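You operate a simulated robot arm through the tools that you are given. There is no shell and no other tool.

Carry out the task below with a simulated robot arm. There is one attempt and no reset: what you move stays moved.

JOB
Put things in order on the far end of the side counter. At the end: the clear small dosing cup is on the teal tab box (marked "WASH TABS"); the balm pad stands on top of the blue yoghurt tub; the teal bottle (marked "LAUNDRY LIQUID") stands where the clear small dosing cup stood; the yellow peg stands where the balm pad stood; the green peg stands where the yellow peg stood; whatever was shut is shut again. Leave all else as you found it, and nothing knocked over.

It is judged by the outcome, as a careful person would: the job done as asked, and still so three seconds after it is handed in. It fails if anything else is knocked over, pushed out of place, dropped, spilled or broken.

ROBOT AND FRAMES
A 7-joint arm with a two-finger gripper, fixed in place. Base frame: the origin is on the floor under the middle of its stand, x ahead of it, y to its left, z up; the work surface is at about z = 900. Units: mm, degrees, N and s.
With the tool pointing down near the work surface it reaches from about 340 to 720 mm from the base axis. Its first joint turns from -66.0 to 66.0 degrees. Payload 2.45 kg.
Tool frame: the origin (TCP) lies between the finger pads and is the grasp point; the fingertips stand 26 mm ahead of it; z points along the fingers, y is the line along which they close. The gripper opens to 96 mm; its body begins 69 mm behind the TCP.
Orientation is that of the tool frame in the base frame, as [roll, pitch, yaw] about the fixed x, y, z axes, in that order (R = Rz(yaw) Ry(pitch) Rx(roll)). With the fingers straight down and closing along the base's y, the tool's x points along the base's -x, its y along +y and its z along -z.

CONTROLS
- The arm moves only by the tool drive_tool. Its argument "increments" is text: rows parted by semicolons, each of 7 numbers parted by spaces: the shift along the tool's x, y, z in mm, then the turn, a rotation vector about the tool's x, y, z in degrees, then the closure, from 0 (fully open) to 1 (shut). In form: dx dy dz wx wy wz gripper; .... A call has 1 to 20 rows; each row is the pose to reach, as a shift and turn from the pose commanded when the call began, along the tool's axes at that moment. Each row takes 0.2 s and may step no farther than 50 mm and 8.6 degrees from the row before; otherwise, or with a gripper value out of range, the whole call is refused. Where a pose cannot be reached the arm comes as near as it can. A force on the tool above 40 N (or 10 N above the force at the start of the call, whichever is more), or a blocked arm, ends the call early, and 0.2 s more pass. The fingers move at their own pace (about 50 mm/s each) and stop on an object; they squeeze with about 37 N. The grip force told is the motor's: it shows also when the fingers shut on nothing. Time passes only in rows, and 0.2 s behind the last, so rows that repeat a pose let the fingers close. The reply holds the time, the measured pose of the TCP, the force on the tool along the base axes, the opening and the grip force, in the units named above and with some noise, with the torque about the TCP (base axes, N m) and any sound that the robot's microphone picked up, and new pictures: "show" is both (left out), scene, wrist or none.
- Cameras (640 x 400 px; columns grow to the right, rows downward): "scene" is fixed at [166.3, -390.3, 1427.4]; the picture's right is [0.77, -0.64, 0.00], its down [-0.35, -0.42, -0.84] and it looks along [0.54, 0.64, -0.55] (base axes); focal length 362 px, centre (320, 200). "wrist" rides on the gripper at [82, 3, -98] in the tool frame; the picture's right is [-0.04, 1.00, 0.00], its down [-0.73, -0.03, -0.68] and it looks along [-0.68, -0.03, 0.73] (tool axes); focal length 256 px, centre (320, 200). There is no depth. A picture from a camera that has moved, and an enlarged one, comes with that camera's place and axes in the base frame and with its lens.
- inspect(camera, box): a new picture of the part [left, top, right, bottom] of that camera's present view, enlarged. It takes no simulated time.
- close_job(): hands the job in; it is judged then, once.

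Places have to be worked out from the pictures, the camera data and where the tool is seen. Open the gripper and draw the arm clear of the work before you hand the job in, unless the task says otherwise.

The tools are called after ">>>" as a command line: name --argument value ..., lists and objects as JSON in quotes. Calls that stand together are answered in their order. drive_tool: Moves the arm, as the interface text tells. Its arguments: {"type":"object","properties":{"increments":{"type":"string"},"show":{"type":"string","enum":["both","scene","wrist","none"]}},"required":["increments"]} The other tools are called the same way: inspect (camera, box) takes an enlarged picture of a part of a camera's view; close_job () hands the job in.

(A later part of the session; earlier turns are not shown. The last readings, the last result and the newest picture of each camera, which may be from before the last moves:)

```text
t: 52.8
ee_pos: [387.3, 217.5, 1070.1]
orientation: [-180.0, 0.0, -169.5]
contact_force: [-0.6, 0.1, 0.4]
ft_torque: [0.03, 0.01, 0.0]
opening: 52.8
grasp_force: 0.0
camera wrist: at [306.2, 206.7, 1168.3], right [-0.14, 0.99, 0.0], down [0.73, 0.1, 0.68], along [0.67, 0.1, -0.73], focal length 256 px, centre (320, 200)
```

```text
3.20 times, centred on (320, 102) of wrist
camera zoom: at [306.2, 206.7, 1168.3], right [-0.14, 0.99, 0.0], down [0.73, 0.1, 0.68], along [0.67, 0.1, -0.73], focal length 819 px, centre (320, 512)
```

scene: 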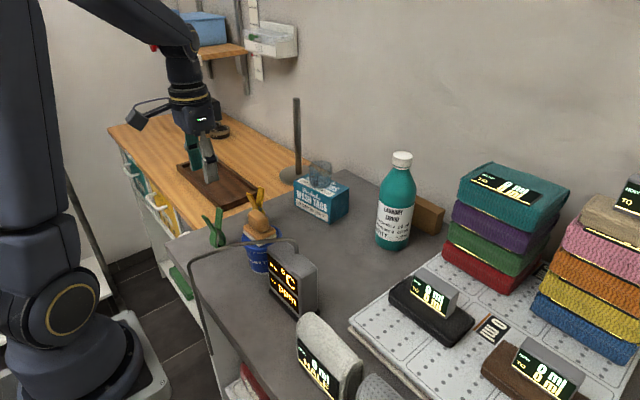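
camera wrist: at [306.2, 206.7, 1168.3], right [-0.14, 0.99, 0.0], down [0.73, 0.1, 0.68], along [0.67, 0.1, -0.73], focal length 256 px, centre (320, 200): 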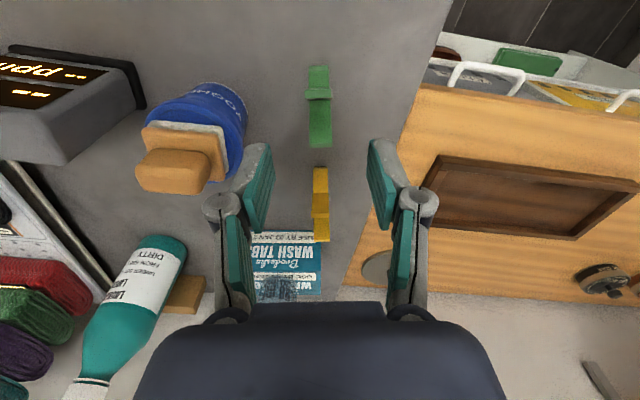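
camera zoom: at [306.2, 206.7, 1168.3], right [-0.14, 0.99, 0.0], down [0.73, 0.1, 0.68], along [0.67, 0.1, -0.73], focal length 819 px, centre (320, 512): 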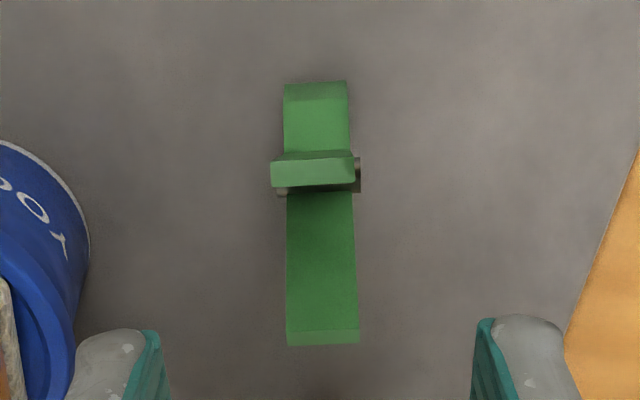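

Nearly aligned; I'll apply a 1 mm and 1.5° correction while lowering to TCP z≈991 to grip the legs above the pin.

>>> drive_tool --increments "0 -1 25 0 0 -1.5 0.45; 0 -1 50 0 0 -1.5 0.45; 0 -1 70 0 0 -1.5 0.45; 0 -1 78.5 0 0 -1.5 0.45; 0 -1 78.5 0 0 -1.5 0.45" --show "both"

>>> inspect --camera "wrist" --box '[220, 80, 420, 240]'

>>> inspect --camera "scene" --box '[180, 170, 280, 260]'

```text
t: 54.0
ee_pos: [386.7, 216.5, 991.9]
orientation: [179.9, 0.1, -168.2]
contact_force: [-0.4, 0.4, 0.2]
ft_torque: [0.0, -0.03, 0.0]
opening: 52.7
grasp_force: 0.1
camera wrist: at [306.2, 204.3, 1089.9], right [-0.17, 0.99, 0.0], down [0.72, 0.12, 0.68], along [0.67, 0.11, -0.73], focal length 256 px, centre (320, 200)
```

scene: 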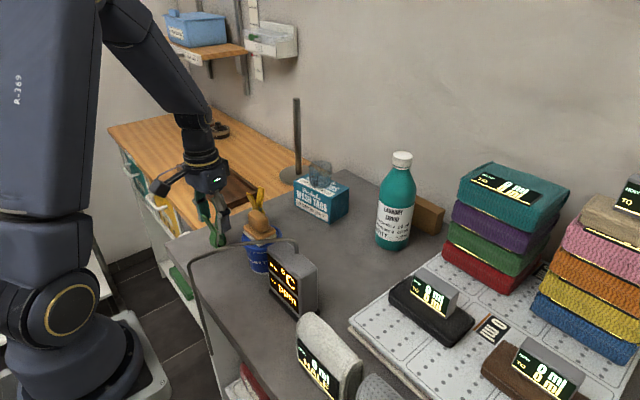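
wrist: 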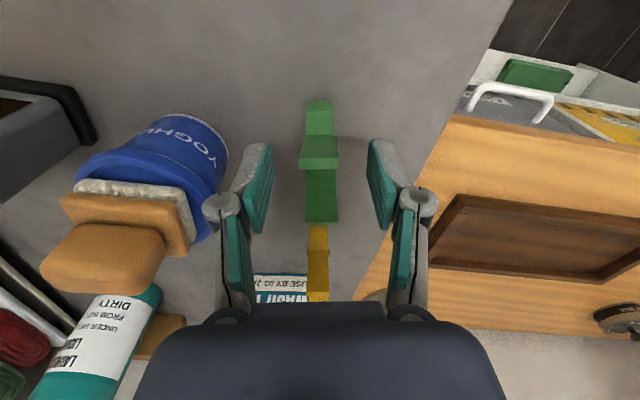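

```text
2.50 times, centred on (320, 160) of wrist
camera zoom: at [306.2, 204.3, 1089.9], right [-0.17, 0.99, 0.0], down [0.72, 0.12, 0.68], along [0.67, 0.11, -0.73], focal length 640 px, centre (320, 300)
```

zoom: 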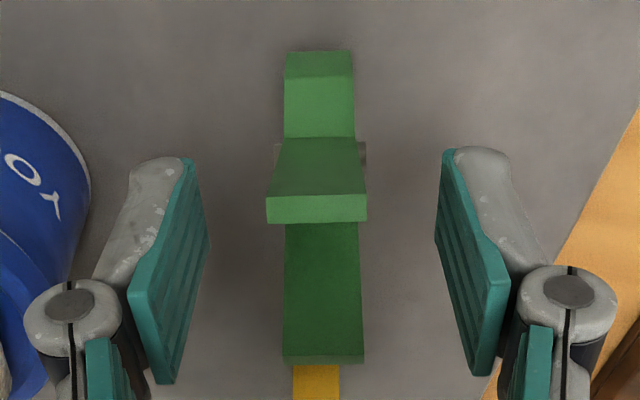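

```text
4.44 times, centred on (230, 215) of scene
camera zoom: at [166.3, -390.3, 1427.4], right [0.77, -0.64, 0.0], down [-0.35, -0.42, -0.84], along [0.54, 0.64, -0.55], focal length 1609 px, centre (720, 133)
```

zoom: 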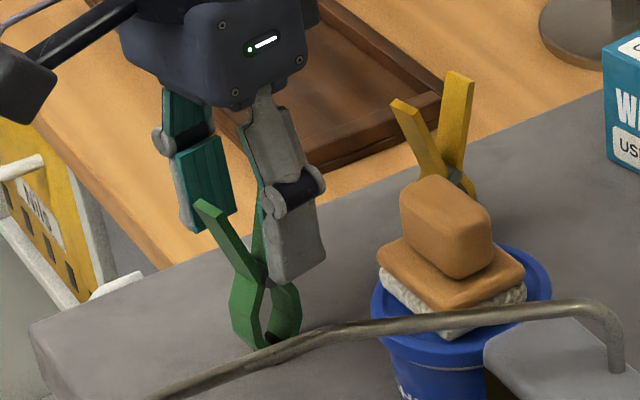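

The green peg sits between the pads just as the yellow one did. I'll close on it.

>>> drive_tool --increments "0 0 0 0 0 0 0.6; 0 0 0 0 0 0 0.7; 0 0 0 0 0 0 0.78; 0 0 0 0 0 0 0.84; 0 0 0 0 0 0 0.9; 0 0 0 0 0 0 0.98; 0 0 0 0 0 0 0.98" --show "wrist"

```text
t: 55.6
ee_pos: [387.2, 217.1, 993.2]
orientation: [179.9, -0.1, -168.2]
contact_force: [-0.3, 0.0, -0.3]
ft_torque: [0.02, 0.0, -0.07]
opening: 16.2
grasp_force: 15.7
camera wrist: at [306.3, 204.3, 1090.2], right [-0.17, 0.99, 0.0], down [0.72, 0.12, 0.68], along [0.67, 0.11, -0.73], focal length 256 px, centre (320, 200)
```

wrist: 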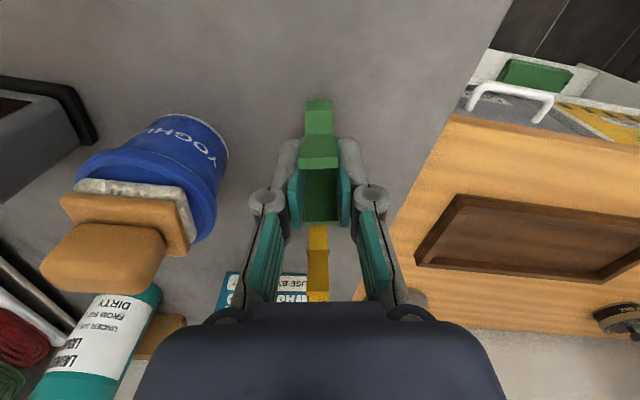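

The green peg is held at 16 mm like the other one. I'll lift it to z≈1140, well above the pad on the tub, then carry it to the yellow peg's old place.

>>> drive_tool --increments "0 0 -10 0 0 0 0.98; 0 0 -35 0 0 0 0.98; 0 0 -70 0 0 0 0.98; 0 0 -105 0 0 0 0.98; 0 0 -135 0 0 0 0.98; 0 0 -148 0 0 0 0.98; -12 -18 -148 0 0 0 0.98; -34 -51 -148 0 0 0 0.98; -57 -86 -148 0 0 0 0.98; -80 -121 -148 0 0 0 0.98; -103 -156 -148 0 0 0 0.98; -126 -191 -148 0 0 0 0.98; -146 -222 -148 0 0 0 0.98; -155.4 -236.8 -148 0 0 0 0.98; -155.4 -236.8 -148 0 0 0 0.98" --show "both"

>>> inspect --camera "scene" --box '[310, 110, 410, 200]'

```text
t: 58.8
ee_pos: [588.0, 17.9, 1137.5]
orientation: [-180.0, 0.0, -168.1]
contact_force: [0.4, -0.2, 0.7]
ft_torque: [0.0, 0.01, -0.01]
opening: 16.2
grasp_force: 15.7
camera wrist: at [507.6, 5.6, 1236.4], right [-0.17, 0.99, 0.0], down [0.72, 0.12, 0.68], along [0.67, 0.11, -0.73], focal length 256 px, centre (320, 200)
```

scene: 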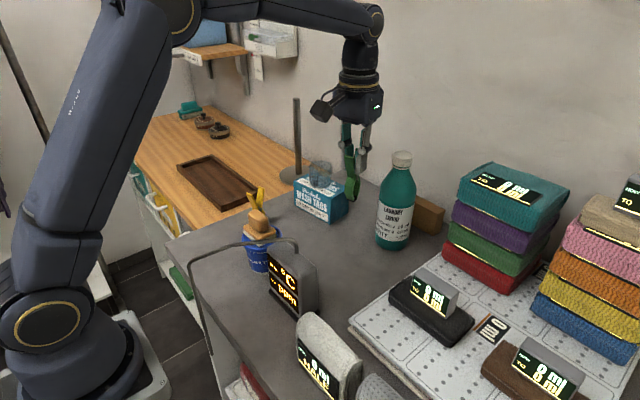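
wrist: 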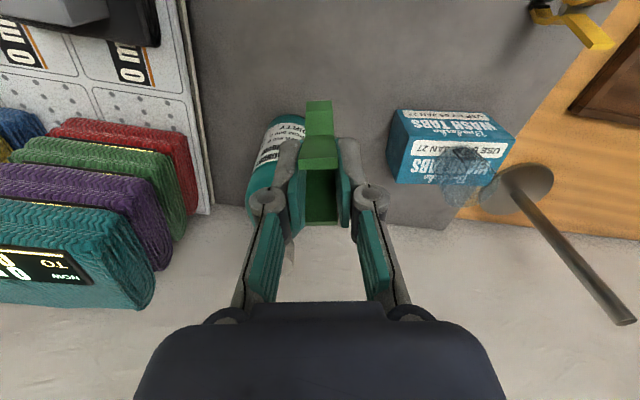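

```text
4.44 times, centred on (360, 155) of scene
camera zoom: at [166.3, -390.3, 1427.4], right [0.77, -0.64, 0.0], down [-0.35, -0.42, -0.84], along [0.54, 0.64, -0.55], focal length 1609 px, centre (142, 400)
```

zoom: 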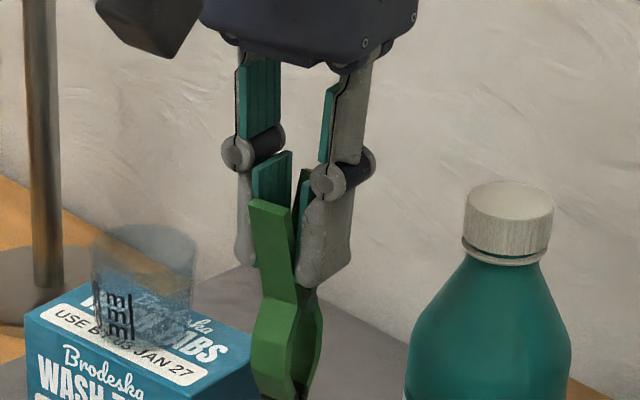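

The green peg hangs upright over the yellow peg's old place at (588,17.5). I'll lower most of the way.

>>> drive_tool --increments "0 0 35 0 0 0 0.98; 0 0 70 0 0 0 0.98; 0 0 105 0 0 0 0.98; 0 0 128 0 0 0 0.98; 0 0 140 0 0 0 0.98; 0 0 143 0 0 0 0.98; 0 0 143 0 0 0 0.98" --show "scene"

>>> inspect --camera "scene" --box '[310, 180, 410, 270]'

```text
t: 60.4
ee_pos: [587.7, 16.6, 995.4]
orientation: [-180.0, 0.0, -168.1]
contact_force: [-0.4, 0.4, -0.3]
ft_torque: [0.0, -0.01, -0.04]
opening: 16.1
grasp_force: 16.2
```

scene: 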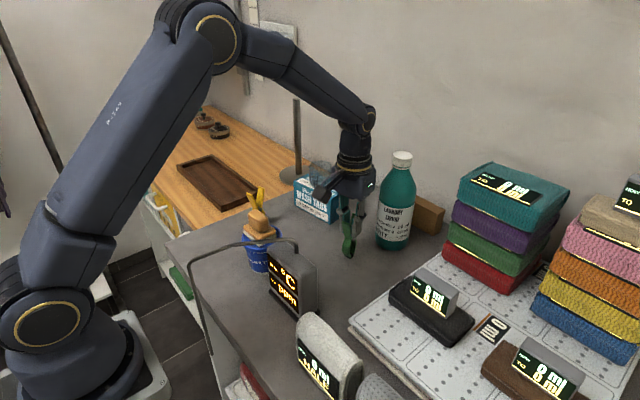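

```text
4.44 times, centred on (360, 225) of scene
camera zoom: at [166.3, -390.3, 1427.4], right [0.77, -0.64, 0.0], down [-0.35, -0.42, -0.84], along [0.54, 0.64, -0.55], focal length 1609 px, centre (142, 89)
```

zoom: 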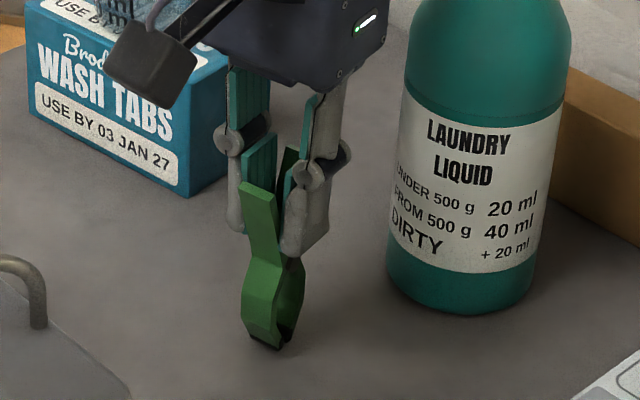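

>>> drive_tool --increments "0 0 1.2 0 0 0 0.98; 0 0 2.4 0 0 0 0.98; 0 0 3 0 0 0 0.98; 0 0 3 0 0 0 0.98" --show "none"

```text
t: 61.4
ee_pos: [587.4, 16.3, 992.4]
orientation: [180.0, 0.0, -168.1]
contact_force: [0.4, 0.4, -0.9]
ft_torque: [-0.02, 0.02, 0.01]
opening: 16.3
grasp_force: 16.0
```

There's no contact yet at z≈992.4, so I'll continue in finer steps.

>>> drive_tool --increments "0 0 0.6 0 0 0 0.98; 0 0 1.2 0 0 0 0.98; 0 0 1.8 0 0 0 0.98; 0 0 1.8 0 0 0 0.98" --show "none"

```text
t: 62.4
ee_pos: [588.2, 17.3, 992.5]
orientation: [180.0, 0.1, -168.2]
contact_force: [-0.3, -0.7, 11.8]
ft_torque: [-0.01, 0.11, 0.0]
opening: 16.2
grasp_force: 15.8
```

Contact reads 11.8 N, so the peg is on the counter. I'll ease off slightly and open slowly.

>>> drive_tool --increments "0 0 -0.4 0 0 0 0.92; 0 0 -0.5 0 0 0 0.86; 0 0 -0.5 0 0 0 0.83; 0 0 -0.5 0 0 0 0.81; 0 0 -0.5 0 0 0 0.78; 0 0 -0.5 0 0 0 0.74; 0 0 -0.5 0 0 0 0.68; 0 0 -0.5 0 0 0 0.6; 0 0 -0.5 0 0 0 0.5; 0 0 -0.5 0 0 0 0.5" --show "both"

>>> inspect --camera "scene" --box '[310, 180, 410, 270]'

```text
t: 64.6
ee_pos: [588.7, 17.1, 991.9]
orientation: [179.9, 0.0, -168.0]
contact_force: [0.4, 0.0, -0.3]
ft_torque: [0.0, 0.01, 0.02]
opening: 48.0
grasp_force: 0.1
camera wrist: at [507.5, 5.1, 1089.3], right [-0.17, 0.99, 0.0], down [0.72, 0.12, 0.68], along [0.67, 0.11, -0.73], focal length 256 px, centre (320, 200)
```

scene: 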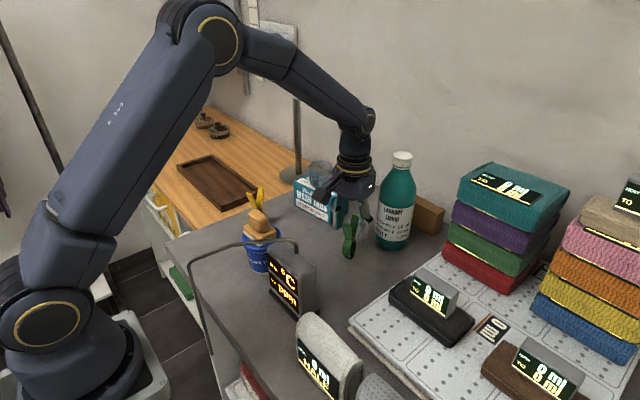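
wrist: 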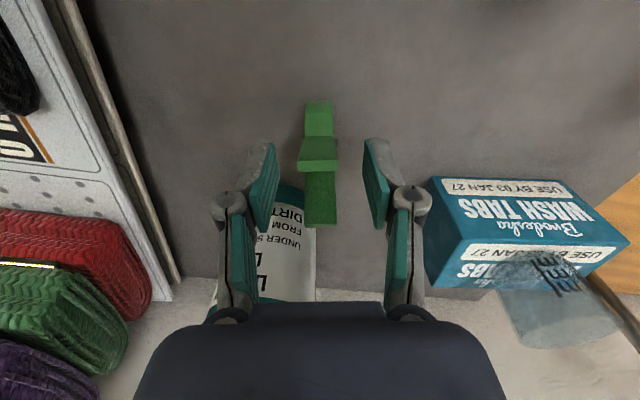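

```text
4.44 times, centred on (360, 225) of scene
camera zoom: at [166.3, -390.3, 1427.4], right [0.77, -0.64, 0.0], down [-0.35, -0.42, -0.84], along [0.54, 0.64, -0.55], focal length 1609 px, centre (142, 89)
```

zoom: 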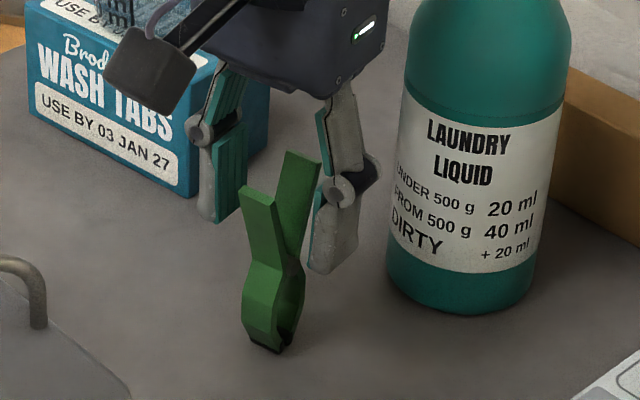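

The green peg stands at the yellow peg's old place. Now I'll rise straight up and square the tool (yaw 180, y≈-7) before turning to the bottle, which is near (699,-7) with a cap about 38 mm wide and its top near z 1115.

>>> drive_tool --increments "0 0 -15 0 0 0 0.5; 0 0 -45 0 0 0 0.5; 0 0 -90 0 0 0 0.5; 0 0 -130 0 0 0 0.5; 0 0 -165 0 0 0 0.5; 0 0 -185 0 0 0 0.4; 1.5 -12 -190 0 0 6 0.3; 2.9 -23.9 -190 0 0 11.8 0.3; 2.9 -23.9 -190 0 0 11.8 0.3" --show "both"

>>> inspect --camera "scene" --box '[370, 140, 430, 200]'

```text
t: 66.6
ee_pos: [589.3, -5.2, 1182.1]
orientation: [180.0, 0.0, -180.0]
contact_force: [-0.7, -0.5, -0.3]
ft_torque: [0.03, 0.0, -0.01]
opening: 67.5
grasp_force: 0.1
camera wrist: at [507.6, -1.7, 1279.6], right [0.04, 1.0, 0.0], down [0.73, -0.03, 0.68], along [0.68, -0.03, -0.73], focal length 256 px, centre (320, 200)
```

scene: 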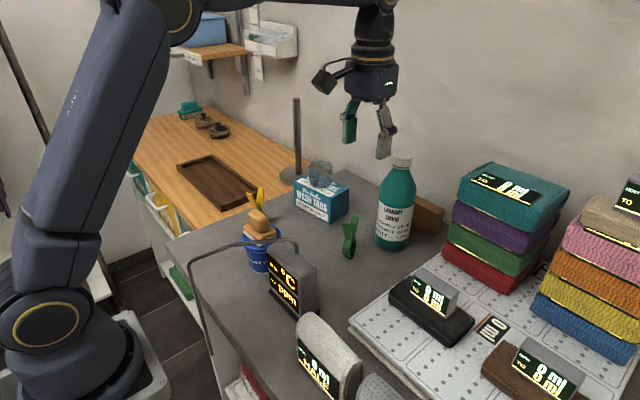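
wrist: 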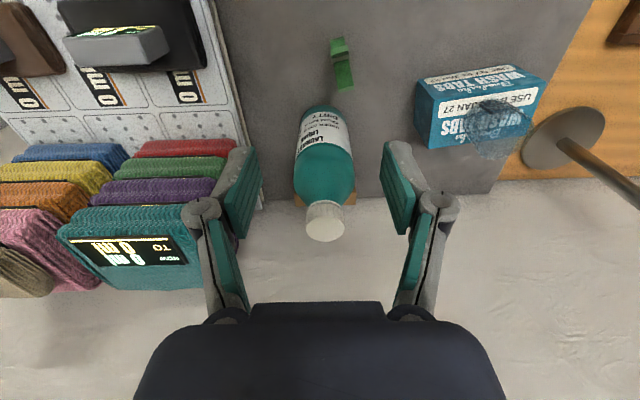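

```text
6.67 times, centred on (400, 170) of scene
camera zoom: at [166.3, -390.3, 1427.4], right [0.77, -0.64, 0.0], down [-0.35, -0.42, -0.84], along [0.54, 0.64, -0.55], focal length 2413 px, centre (-213, 400)
```

zoom: 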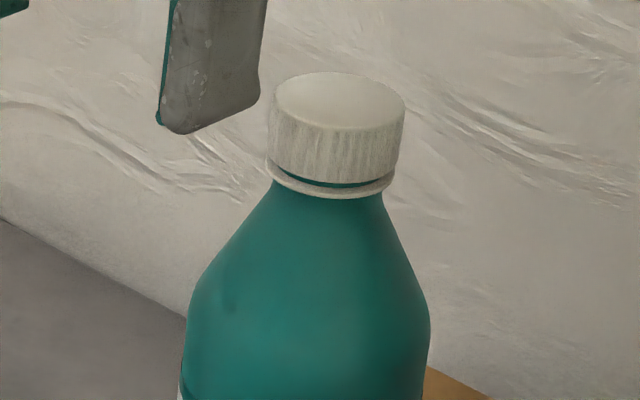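

I'll enlarge the bottle in the wrist view to triangulate the cap exactly.

>>> inspect --camera "wrist" --box '[260, 90, 400, 250]'

```text
2.50 times, centred on (330, 170) of wrist
camera zoom: at [507.6, -1.7, 1279.6], right [0.04, 1.0, 0.0], down [0.73, -0.03, 0.68], along [0.68, -0.03, -0.73], focal length 640 px, centre (295, 275)
```

zoom: 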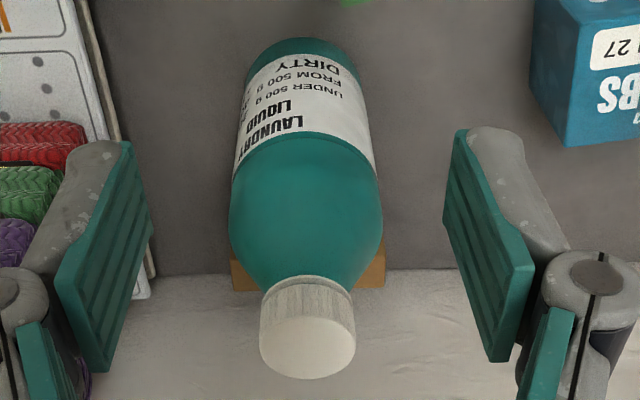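

The cap centre is at (700,-5,1115) with a diameter of about 38.5 mm. That's too far for a vertical grip, so I'll tilt the tool 22° outward about its closing axis and go to a point 80 mm back along the tool axis.

>>> drive_tool --increments "-20 0 -3 0 -5.5 0 0.3; -40 0 -5 0 -11 0 0.3; -60 0 -8 0 -16.5 0 0.3; -80.5 0 -10 0 -22 0 0.3; -80.5 0 -10 0 -22 0 0.3" --show "both"

>>> inspect --camera "wrist" --box '[220, 90, 420, 240]'

>>> inspect --camera "scene" --box '[350, 90, 450, 190]'

```text
t: 67.8
ee_pos: [670.5, -5.3, 1190.7]
orientation: [179.9, 22.1, -179.8]
contact_force: [-0.1, 0.1, 0.2]
ft_torque: [0.0, -0.01, 0.0]
opening: 67.3
grasp_force: 0.1
camera wrist: at [557.4, -1.5, 1250.3], right [0.03, 1.0, 0.02], down [0.42, -0.03, 0.9], along [0.9, -0.02, -0.43], focal length 256 px, centre (320, 200)
```

scene: 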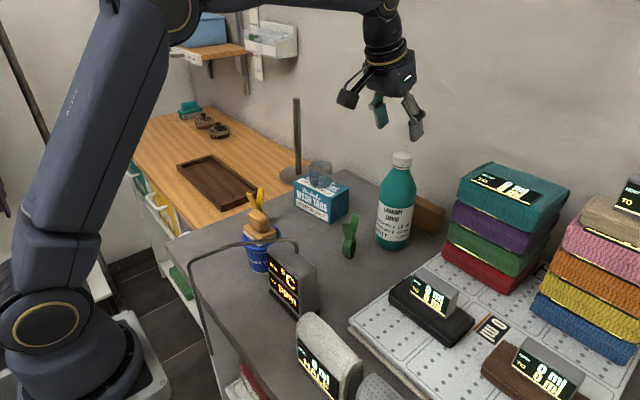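
wrist: 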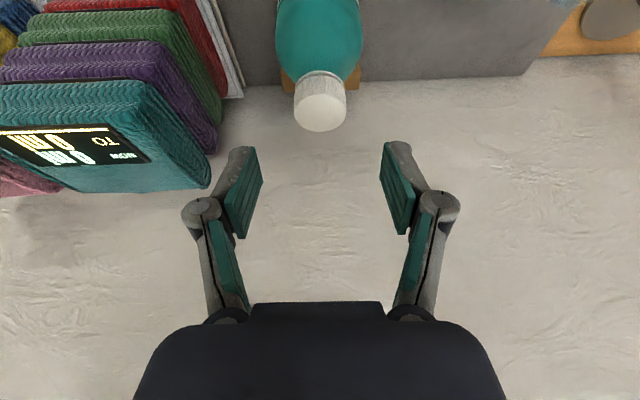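

```text
2.67 times, centred on (320, 165) of wrist
camera zoom: at [557.4, -1.5, 1250.3], right [0.03, 1.0, 0.02], down [0.42, -0.03, 0.9], along [0.9, -0.02, -0.43], focal length 683 px, centre (320, 293)
```

zoom: 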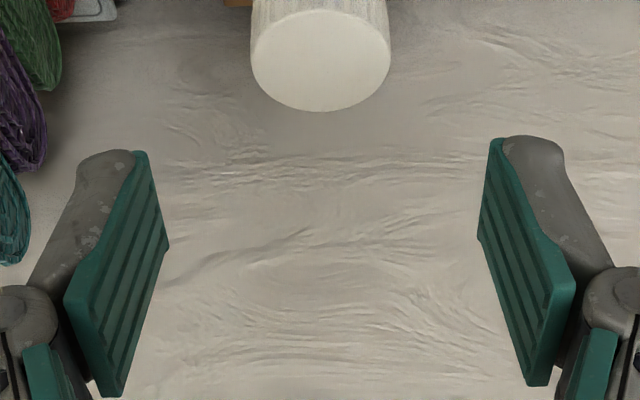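

```text
4.00 times, centred on (400, 140) of scene
camera zoom: at [166.3, -390.3, 1427.4], right [0.77, -0.64, 0.0], down [-0.35, -0.42, -0.84], along [0.54, 0.64, -0.55], focal length 1448 px, centre (0, 440)
```

zoom: 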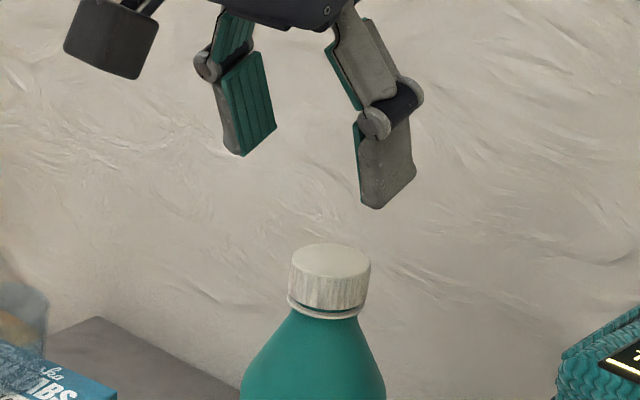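

Prediction and view agree within about 1 mm. I'll advance along the tool axis 77 mm so the pads straddle the cap, with the tips just above the bottle's shoulder.

>>> drive_tool --increments "0 0 20 0 0 0 0.3; 0 0 40 0 0 0 0.3; 0 0 57 0 0 0 0.3; 0 0 70 0 0 0 0.3; 0 0 77 0 0 0 0.3; 0 0 77 0 0 0 0.3" --show "both"

>>> inspect --camera "wrist" --box '[200, 100, 440, 250]'

>>> inspect --camera "scene" --box '[360, 110, 450, 200]'

```text
t: 69.2
ee_pos: [700.6, -6.0, 1120.4]
orientation: [180.0, 22.1, -179.8]
contact_force: [-1.1, -0.2, -0.7]
ft_torque: [-0.01, -0.04, 0.01]
opening: 67.2
grasp_force: 0.0
camera wrist: at [587.4, -2.3, 1180.1], right [0.03, 1.0, 0.01], down [0.43, -0.03, 0.9], along [0.9, -0.02, -0.43], focal length 256 px, centre (320, 200)
```

scene: 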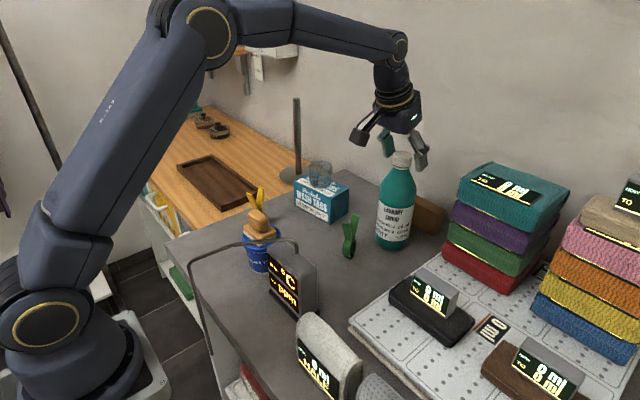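
wrist: 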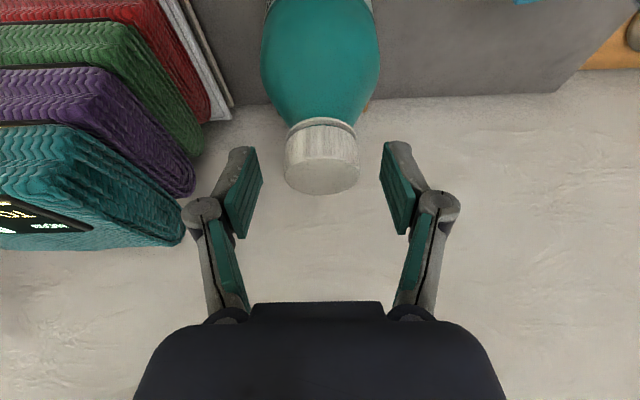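

```text
2.67 times, centred on (320, 175) of wrist
camera zoom: at [587.4, -2.3, 1180.1], right [0.03, 1.0, 0.01], down [0.43, -0.03, 0.9], along [0.9, -0.02, -0.43], focal length 683 px, centre (320, 267)
```

zoom: 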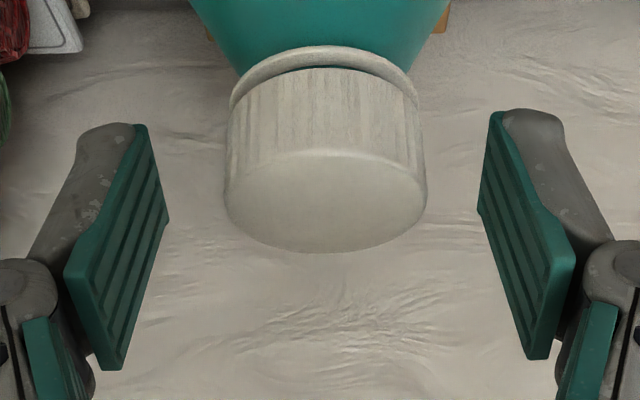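

```text
4.44 times, centred on (405, 155) of scene
camera zoom: at [166.3, -390.3, 1427.4], right [0.77, -0.64, 0.0], down [-0.35, -0.42, -0.84], along [0.54, 0.64, -0.55], focal length 1609 px, centre (-58, 400)
```

zoom: 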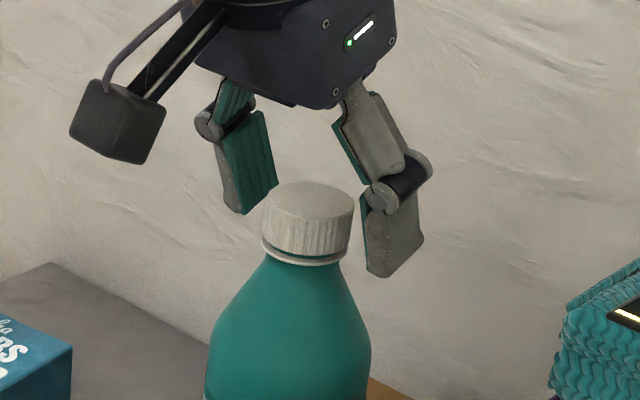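

The cap is centred between the pads and the tips overlap its side. I'll go 2 mm deeper and close gradually.

>>> drive_tool --increments "0 0 2 0 0 0 0.4; 0 0 2 0 0 0 0.5; 0 0 2 0 0 0 0.56; 0 0 2 0 0 0 0.6; 0 0 2 0 0 0 0.64; 0 0 2 0 0 0 0.7; 0 0 2 0 0 0 0.7" --show "both"

>>> inspect --camera "wrist" --box '[200, 100, 440, 250]'

>>> inspect --camera "scene" --box '[360, 120, 450, 210]'

```text
t: 70.8
ee_pos: [699.9, -5.6, 1119.0]
orientation: [180.0, 22.0, -179.8]
contact_force: [-0.2, 0.6, 0.7]
ft_torque: [0.04, 0.0, 0.02]
opening: 34.5
grasp_force: 37.0
camera wrist: at [587.8, -2.0, 1178.4], right [0.03, 1.0, 0.02], down [0.43, -0.03, 0.9], along [0.9, -0.02, -0.43], focal length 256 px, centre (320, 200)
```

scene: 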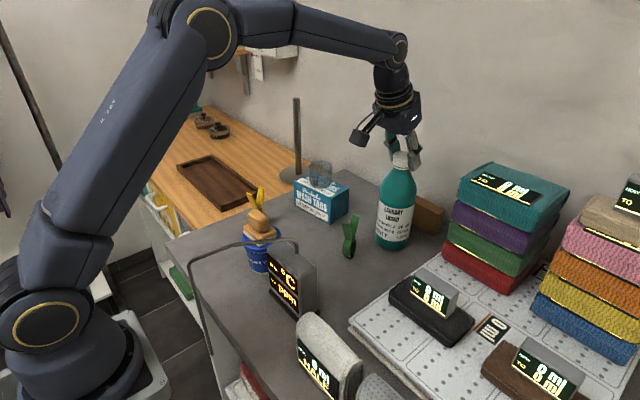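
wrist: 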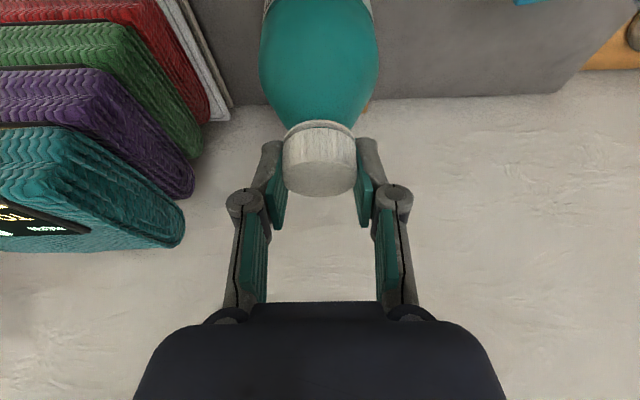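

```text
2.67 times, centred on (320, 175) of wrist
camera zoom: at [587.8, -2.0, 1178.4], right [0.03, 1.0, 0.02], down [0.43, -0.03, 0.9], along [0.9, -0.02, -0.43], focal length 683 px, centre (320, 267)
```

zoom: 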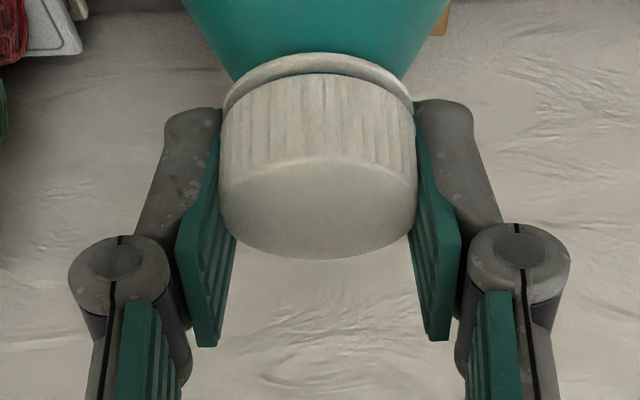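

```text
4.44 times, centred on (405, 165) of scene
camera zoom: at [166.2, -390.2, 1427.5], right [0.77, -0.64, 0.0], down [-0.35, -0.42, -0.84], along [0.54, 0.64, -0.55], focal length 1609 px, centre (-58, 356)
```

zoom: 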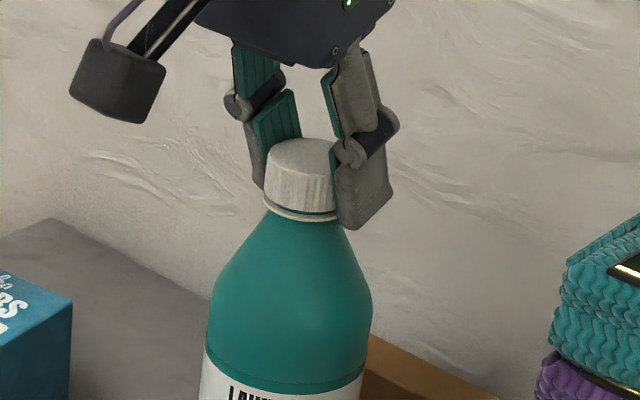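

The cap is gripped at 34.5 mm with 37 N. I'll lift straight up a few millimetres first to check the weight and the hold.

>>> drive_tool --increments "-0.75 0 -1.85 0 0 0 0.75; -1.87 0 -4.64 0 0 0 0.75; -3 0 -7.4 0 0 0 0.75; -3 0 -7.4 0 0 0 0.75" --show "both"

>>> inspect --camera "scene" --box '[350, 130, 450, 260]'

```text
t: 71.8
ee_pos: [699.8, -6.5, 1126.8]
orientation: [180.0, 22.0, -179.8]
contact_force: [0.1, -0.8, -5.9]
ft_torque: [-0.01, 0.0, 0.01]
opening: 34.4
grasp_force: 37.0
camera wrist: at [587.6, -2.1, 1186.5], right [0.03, 1.0, 0.01], down [0.43, -0.03, 0.9], along [0.9, -0.02, -0.43], focal length 256 px, centre (320, 200)
```

scene: 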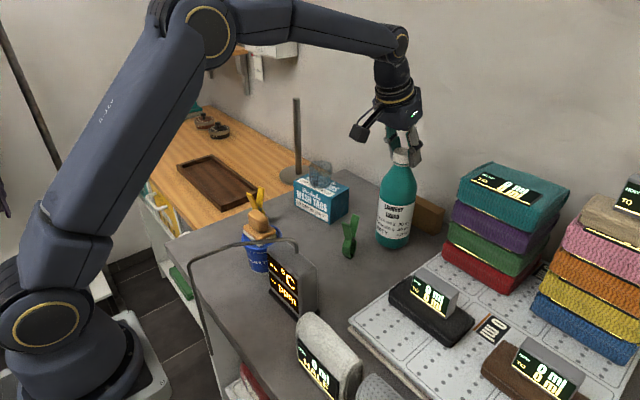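
wrist: 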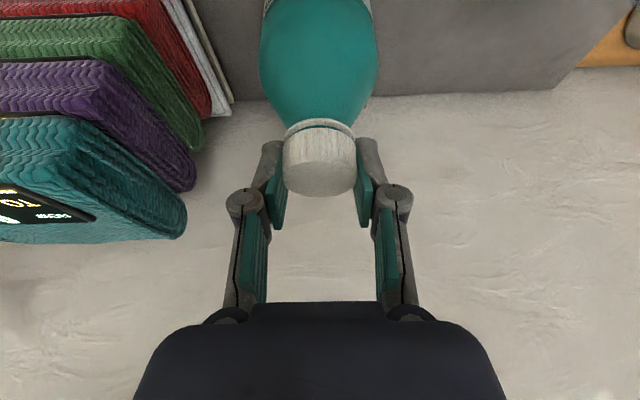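

```text
3.08 times, centred on (400, 195) of scene
camera zoom: at [166.4, -390.3, 1427.4], right [0.77, -0.64, 0.0], down [-0.35, -0.42, -0.84], along [0.54, 0.64, -0.55], focal length 1114 px, centre (74, 215)
```

zoom: 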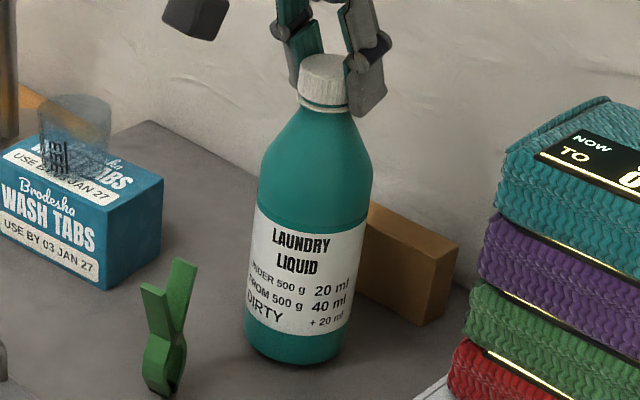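

The bottle hangs vertical, about 0.6 kg, with no slip. I'll lift it higher before moving, since the green peg (top at 1000) and the box (974) lie near the path.

>>> drive_tool --increments "-4 0 -10 0 0 0 0.75; -10 0 -25 0 0 0 0.75; -17 0 -42 0 0 0 0.75; -24 0 -59 0 0 0 0.75; -29.2 0 -72.3 0 0 0 0.75; -29.2 0 -72.3 0 0 0 0.75" --show "scene"

```text
t: 73.2
ee_pos: [702.7, -5.9, 1205.2]
orientation: [-180.0, 22.0, -179.8]
contact_force: [0.3, -0.3, -6.2]
ft_torque: [0.0, -0.03, 0.01]
opening: 34.2
grasp_force: 37.2
```

scene: 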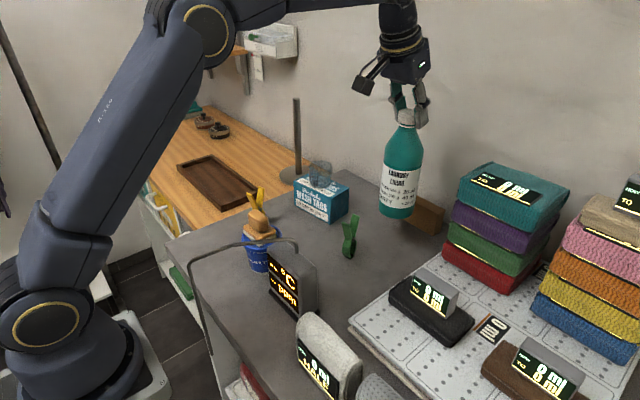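

The hold is steady. I'll move to above the cup's old place at (560.5,94.7), rising a little more on the way and keeping the same tilt.

>>> drive_tool --increments "5 10 -12 0 0 0 0.75; 11 23 -27 0 0 0 0.75; 16.8 33.5 -39.5 0 0 0 0.75; 28.9 43.3 -46.2 0 0 0 0.75; 47 55.1 -53.5 0 0 0 0.75; 67.2 68.1 -61.7 0 0 0 0.75; 87.4 81.1 -69.9 0 0 0 0.75; 105.5 92.9 -77.2 0 0 0 0.75; 117.6 100.7 -82.1 0 0 0 0.75; 117.6 100.7 -82.1 0 0 0 0.75; 117.6 100.7 -82.1 0 0 0 0.75" --show "both"

>>> inspect --camera "scene" --box '[270, 100, 390, 270]'

```text
t: 75.6
ee_pos: [561.1, 92.8, 1237.1]
orientation: [-179.9, 21.9, -179.9]
contact_force: [0.7, 0.6, -5.4]
ft_torque: [0.04, -0.03, -0.03]
opening: 34.7
grasp_force: 37.2
camera wrist: at [447.6, 97.6, 1297.1], right [0.03, 1.0, 0.01], down [0.43, -0.03, 0.9], along [0.9, -0.02, -0.43], focal length 256 px, centre (320, 200)
```

scene: 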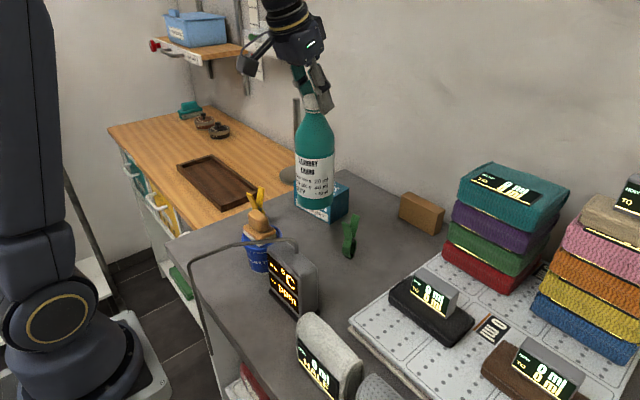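
wrist: 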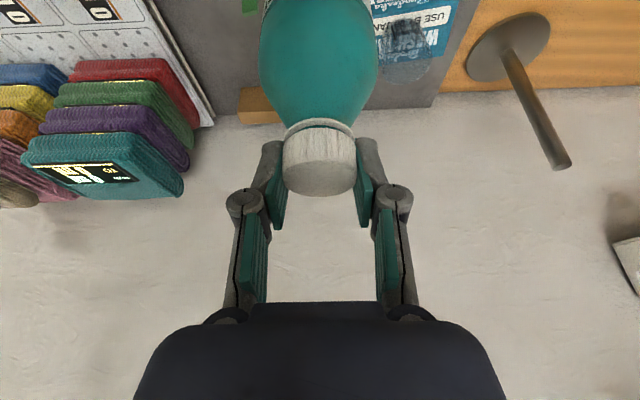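

```text
2.35 times, centred on (330, 185) of scene
camera zoom: at [166.4, -390.2, 1427.4], right [0.77, -0.64, 0.0], down [-0.35, -0.42, -0.84], along [0.54, 0.64, -0.55], focal length 852 px, centre (296, 235)
```

zoom: 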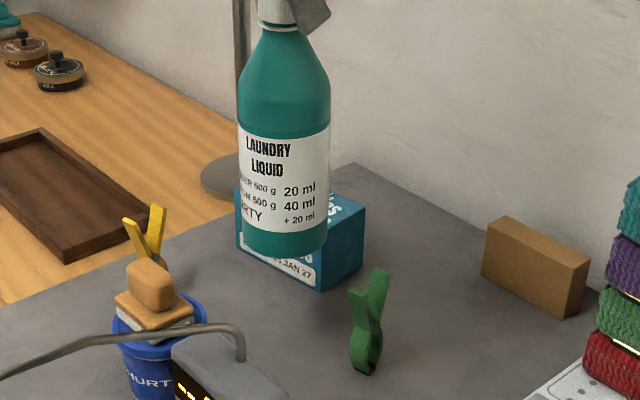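

The bottle hangs vertical above the cup's old place. I'll lower it straight down 110 mm, then go slowly.

>>> drive_tool --increments "4.5 0 11 0 0 0 0.75; 12 0 29.7 0 0 0 0.75; 19.5 0 48.2 0 0 0 0.75; 27 0 66.8 0 0 0 0.75; 34 0 84.2 0 0 0 0.75; 39 0 96.5 0 0 0 0.75; 41.2 0 102 0 0 0 0.75; 41.2 0 102 0 0 0 0.75" --show "both"

>>> inspect --camera "scene" --box '[260, 140, 390, 270]'

```text
t: 77.4
ee_pos: [558.8, 94.2, 1125.4]
orientation: [179.9, 22.1, -179.9]
contact_force: [0.0, 0.4, -6.5]
ft_torque: [0.0, -0.01, -0.02]
opening: 34.3
grasp_force: 37.2
camera wrist: at [446.6, 97.9, 1186.1], right [0.03, 1.0, 0.01], down [0.43, -0.03, 0.9], along [0.9, -0.02, -0.43], focal length 256 px, centre (320, 200)
```

scene: 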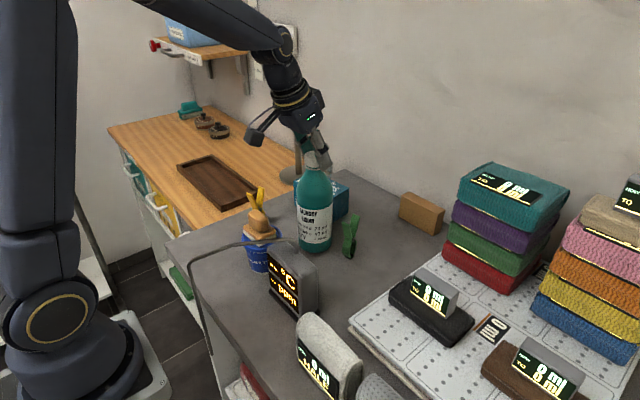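
wrist: 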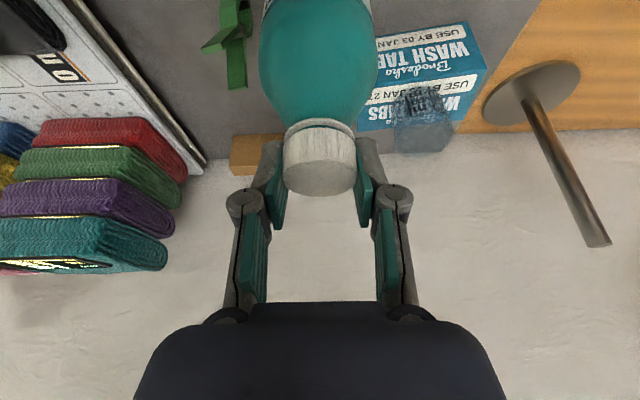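

```text
3.08 times, centred on (325, 205) of scene
camera zoom: at [166.4, -390.2, 1427.4], right [0.77, -0.64, 0.0], down [-0.35, -0.42, -0.84], along [0.54, 0.64, -0.55], focal length 1114 px, centre (305, 185)
```

zoom: 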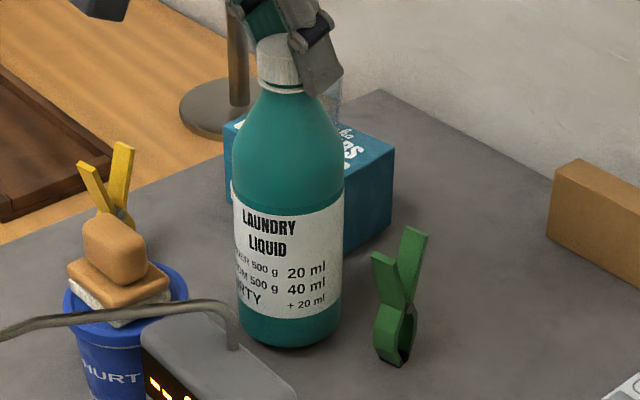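

About 7 mm remain, and the bottle is clear of the peg, tub and box. I'll lower gently.

>>> drive_tool --increments "0.6 0 1.4 0 0 0 0.75; 1.1 0 2.8 0 0 0 0.75; 1.7 0 4.2 0 0 0 0.75; 1.7 0 4.2 0 0 0 0.75" --show "none"

```text
t: 78.4
ee_pos: [559.5, 94.2, 1121.8]
orientation: [179.9, 22.0, -179.7]
contact_force: [-0.6, -0.3, -6.8]
ft_torque: [0.0, -0.01, -0.01]
opening: 34.4
grasp_force: 37.5
```

>>> drive_tool --increments "0.3 0 0.8 0 0 0 0.75; 0.6 0 1.6 0 0 0 0.75; 0.85 0 2.1 0 0 0 0.75; 0.85 0 2.1 0 0 0 0.75" --show "none"

```text
t: 79.4
ee_pos: [559.5, 94.2, 1118.9]
orientation: [180.0, 22.1, -179.8]
contact_force: [-0.7, 0.4, -5.8]
ft_torque: [0.0, 0.0, 0.0]
opening: 34.6
grasp_force: 37.5
```

Still hanging (−6 N), so I'll continue in half-millimetre steps.

>>> drive_tool --increments "0.2 0 0.5 0 0 0 0.75; 0.4 0 0.95 0 0 0 0.75; 0.4 0 0.95 0 0 0 0.75" --show "none"

```text
t: 80.2
ee_pos: [561.1, 95.0, 1118.9]
orientation: [-180.0, 22.2, -179.9]
contact_force: [-0.5, -0.4, -0.3]
ft_torque: [-0.04, 0.09, -0.02]
opening: 34.5
grasp_force: 37.7
```

The weight is now carried by the counter. I'll go half a millimetre more, then release slowly.

>>> drive_tool --increments "0.15 0 0.4 0 0 0 0.75; 0.15 0 0.4 0 0 0 0.75" --show "none"

>>> inspect --camera "scene" --box '[260, 140, 390, 270]'

```text
t: 80.8
ee_pos: [560.5, 95.1, 1117.4]
orientation: [-180.0, 22.1, -179.9]
contact_force: [-1.7, -0.7, 6.2]
ft_torque: [-0.07, 0.17, -0.01]
opening: 34.4
grasp_force: 36.6
```

```text
3.08 times, centred on (325, 205) of scene
camera zoom: at [166.1, -390.3, 1427.4], right [0.77, -0.64, 0.0], down [-0.35, -0.42, -0.84], along [0.54, 0.64, -0.55], focal length 1114 px, centre (305, 185)
```

zoom: 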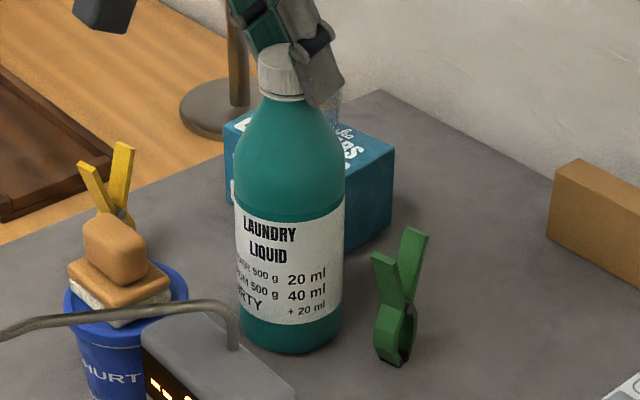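

The bottle stands with 6 N on the counter. I'll ease off slightly and open slowly.

>>> drive_tool --increments "-0.1 0 -0.3 0 0 0 0.7; -0.1 0 -0.3 0 0 0 0.66; -0.1 0 -0.3 0 0 0 0.63; -0.1 0 -0.3 0 0 0 0.6; -0.1 0 -0.3 0 0 0 0.55; -0.1 0 -0.3 0 0 0 0.48; -0.1 0 -0.3 0 0 0 0.4; -0.1 0 -0.3 0 0 0 0.3; -0.1 0 -0.3 0 0 0 0.3; -0.1 0 -0.3 0 0 0 0.3" --show "both"

>>> inspect --camera "scene" --box '[260, 140, 390, 270]'

>>> inspect --camera "wrist" --box '[200, 100, 440, 250]'

```text
t: 83.0
ee_pos: [561.2, 95.0, 1117.9]
orientation: [180.0, 21.9, -179.8]
contact_force: [-0.1, -0.3, 0.8]
ft_torque: [0.0, 0.0, 0.01]
opening: 67.0
grasp_force: 0.0
camera wrist: at [447.5, 98.4, 1178.6], right [0.03, 1.0, 0.01], down [0.43, -0.03, 0.9], along [0.9, -0.02, -0.43], focal length 256 px, centre (320, 200)
```

scene: 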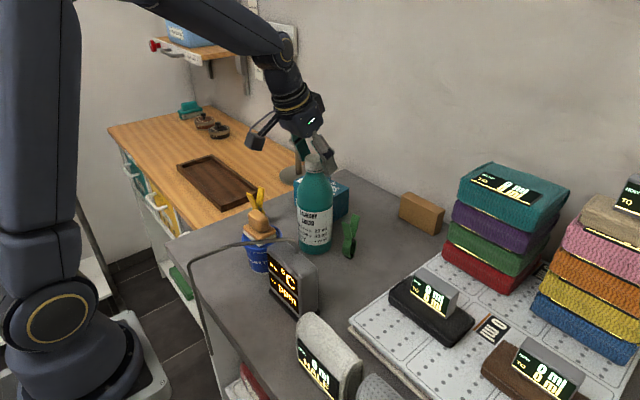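
wrist: 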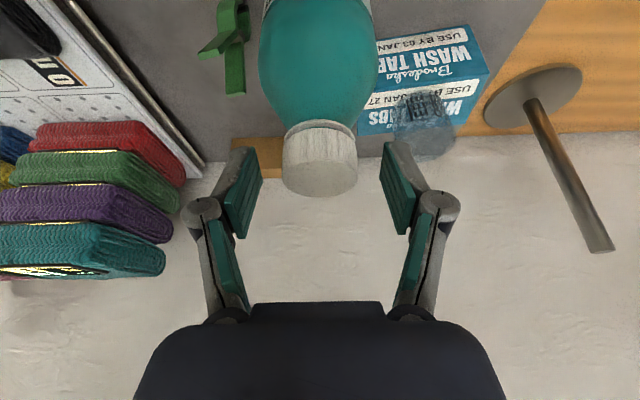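

```text
3.08 times, centred on (325, 205) of scene
camera zoom: at [166.3, -390.3, 1427.4], right [0.77, -0.64, 0.0], down [-0.35, -0.42, -0.84], along [0.54, 0.64, -0.55], focal length 1114 px, centre (305, 185)
```

zoom: 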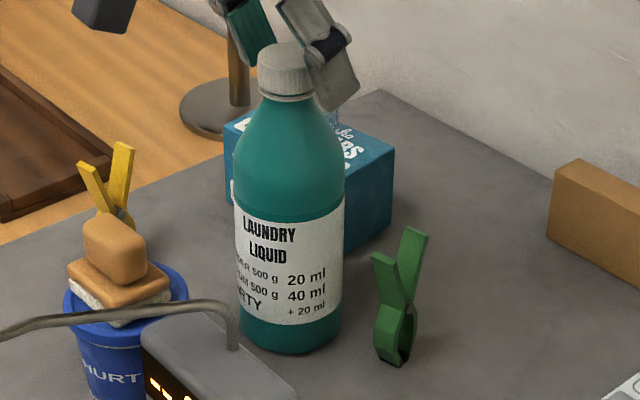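

```text
2.67 times, centred on (320, 175) of wrist
camera zoom: at [447.5, 98.4, 1178.6], right [0.03, 1.0, 0.01], down [0.43, -0.03, 0.9], along [0.9, -0.02, -0.43], focal length 683 px, centre (320, 267)
```

zoom: 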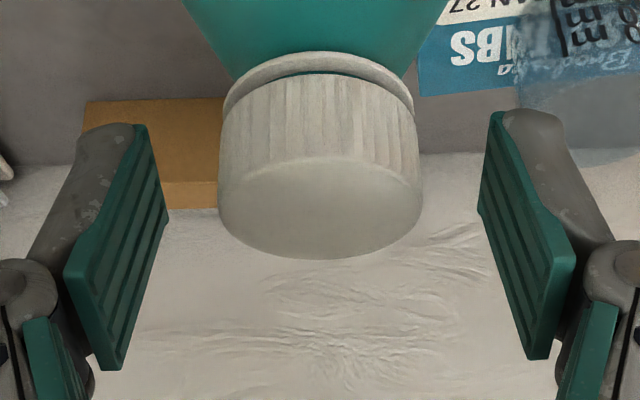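

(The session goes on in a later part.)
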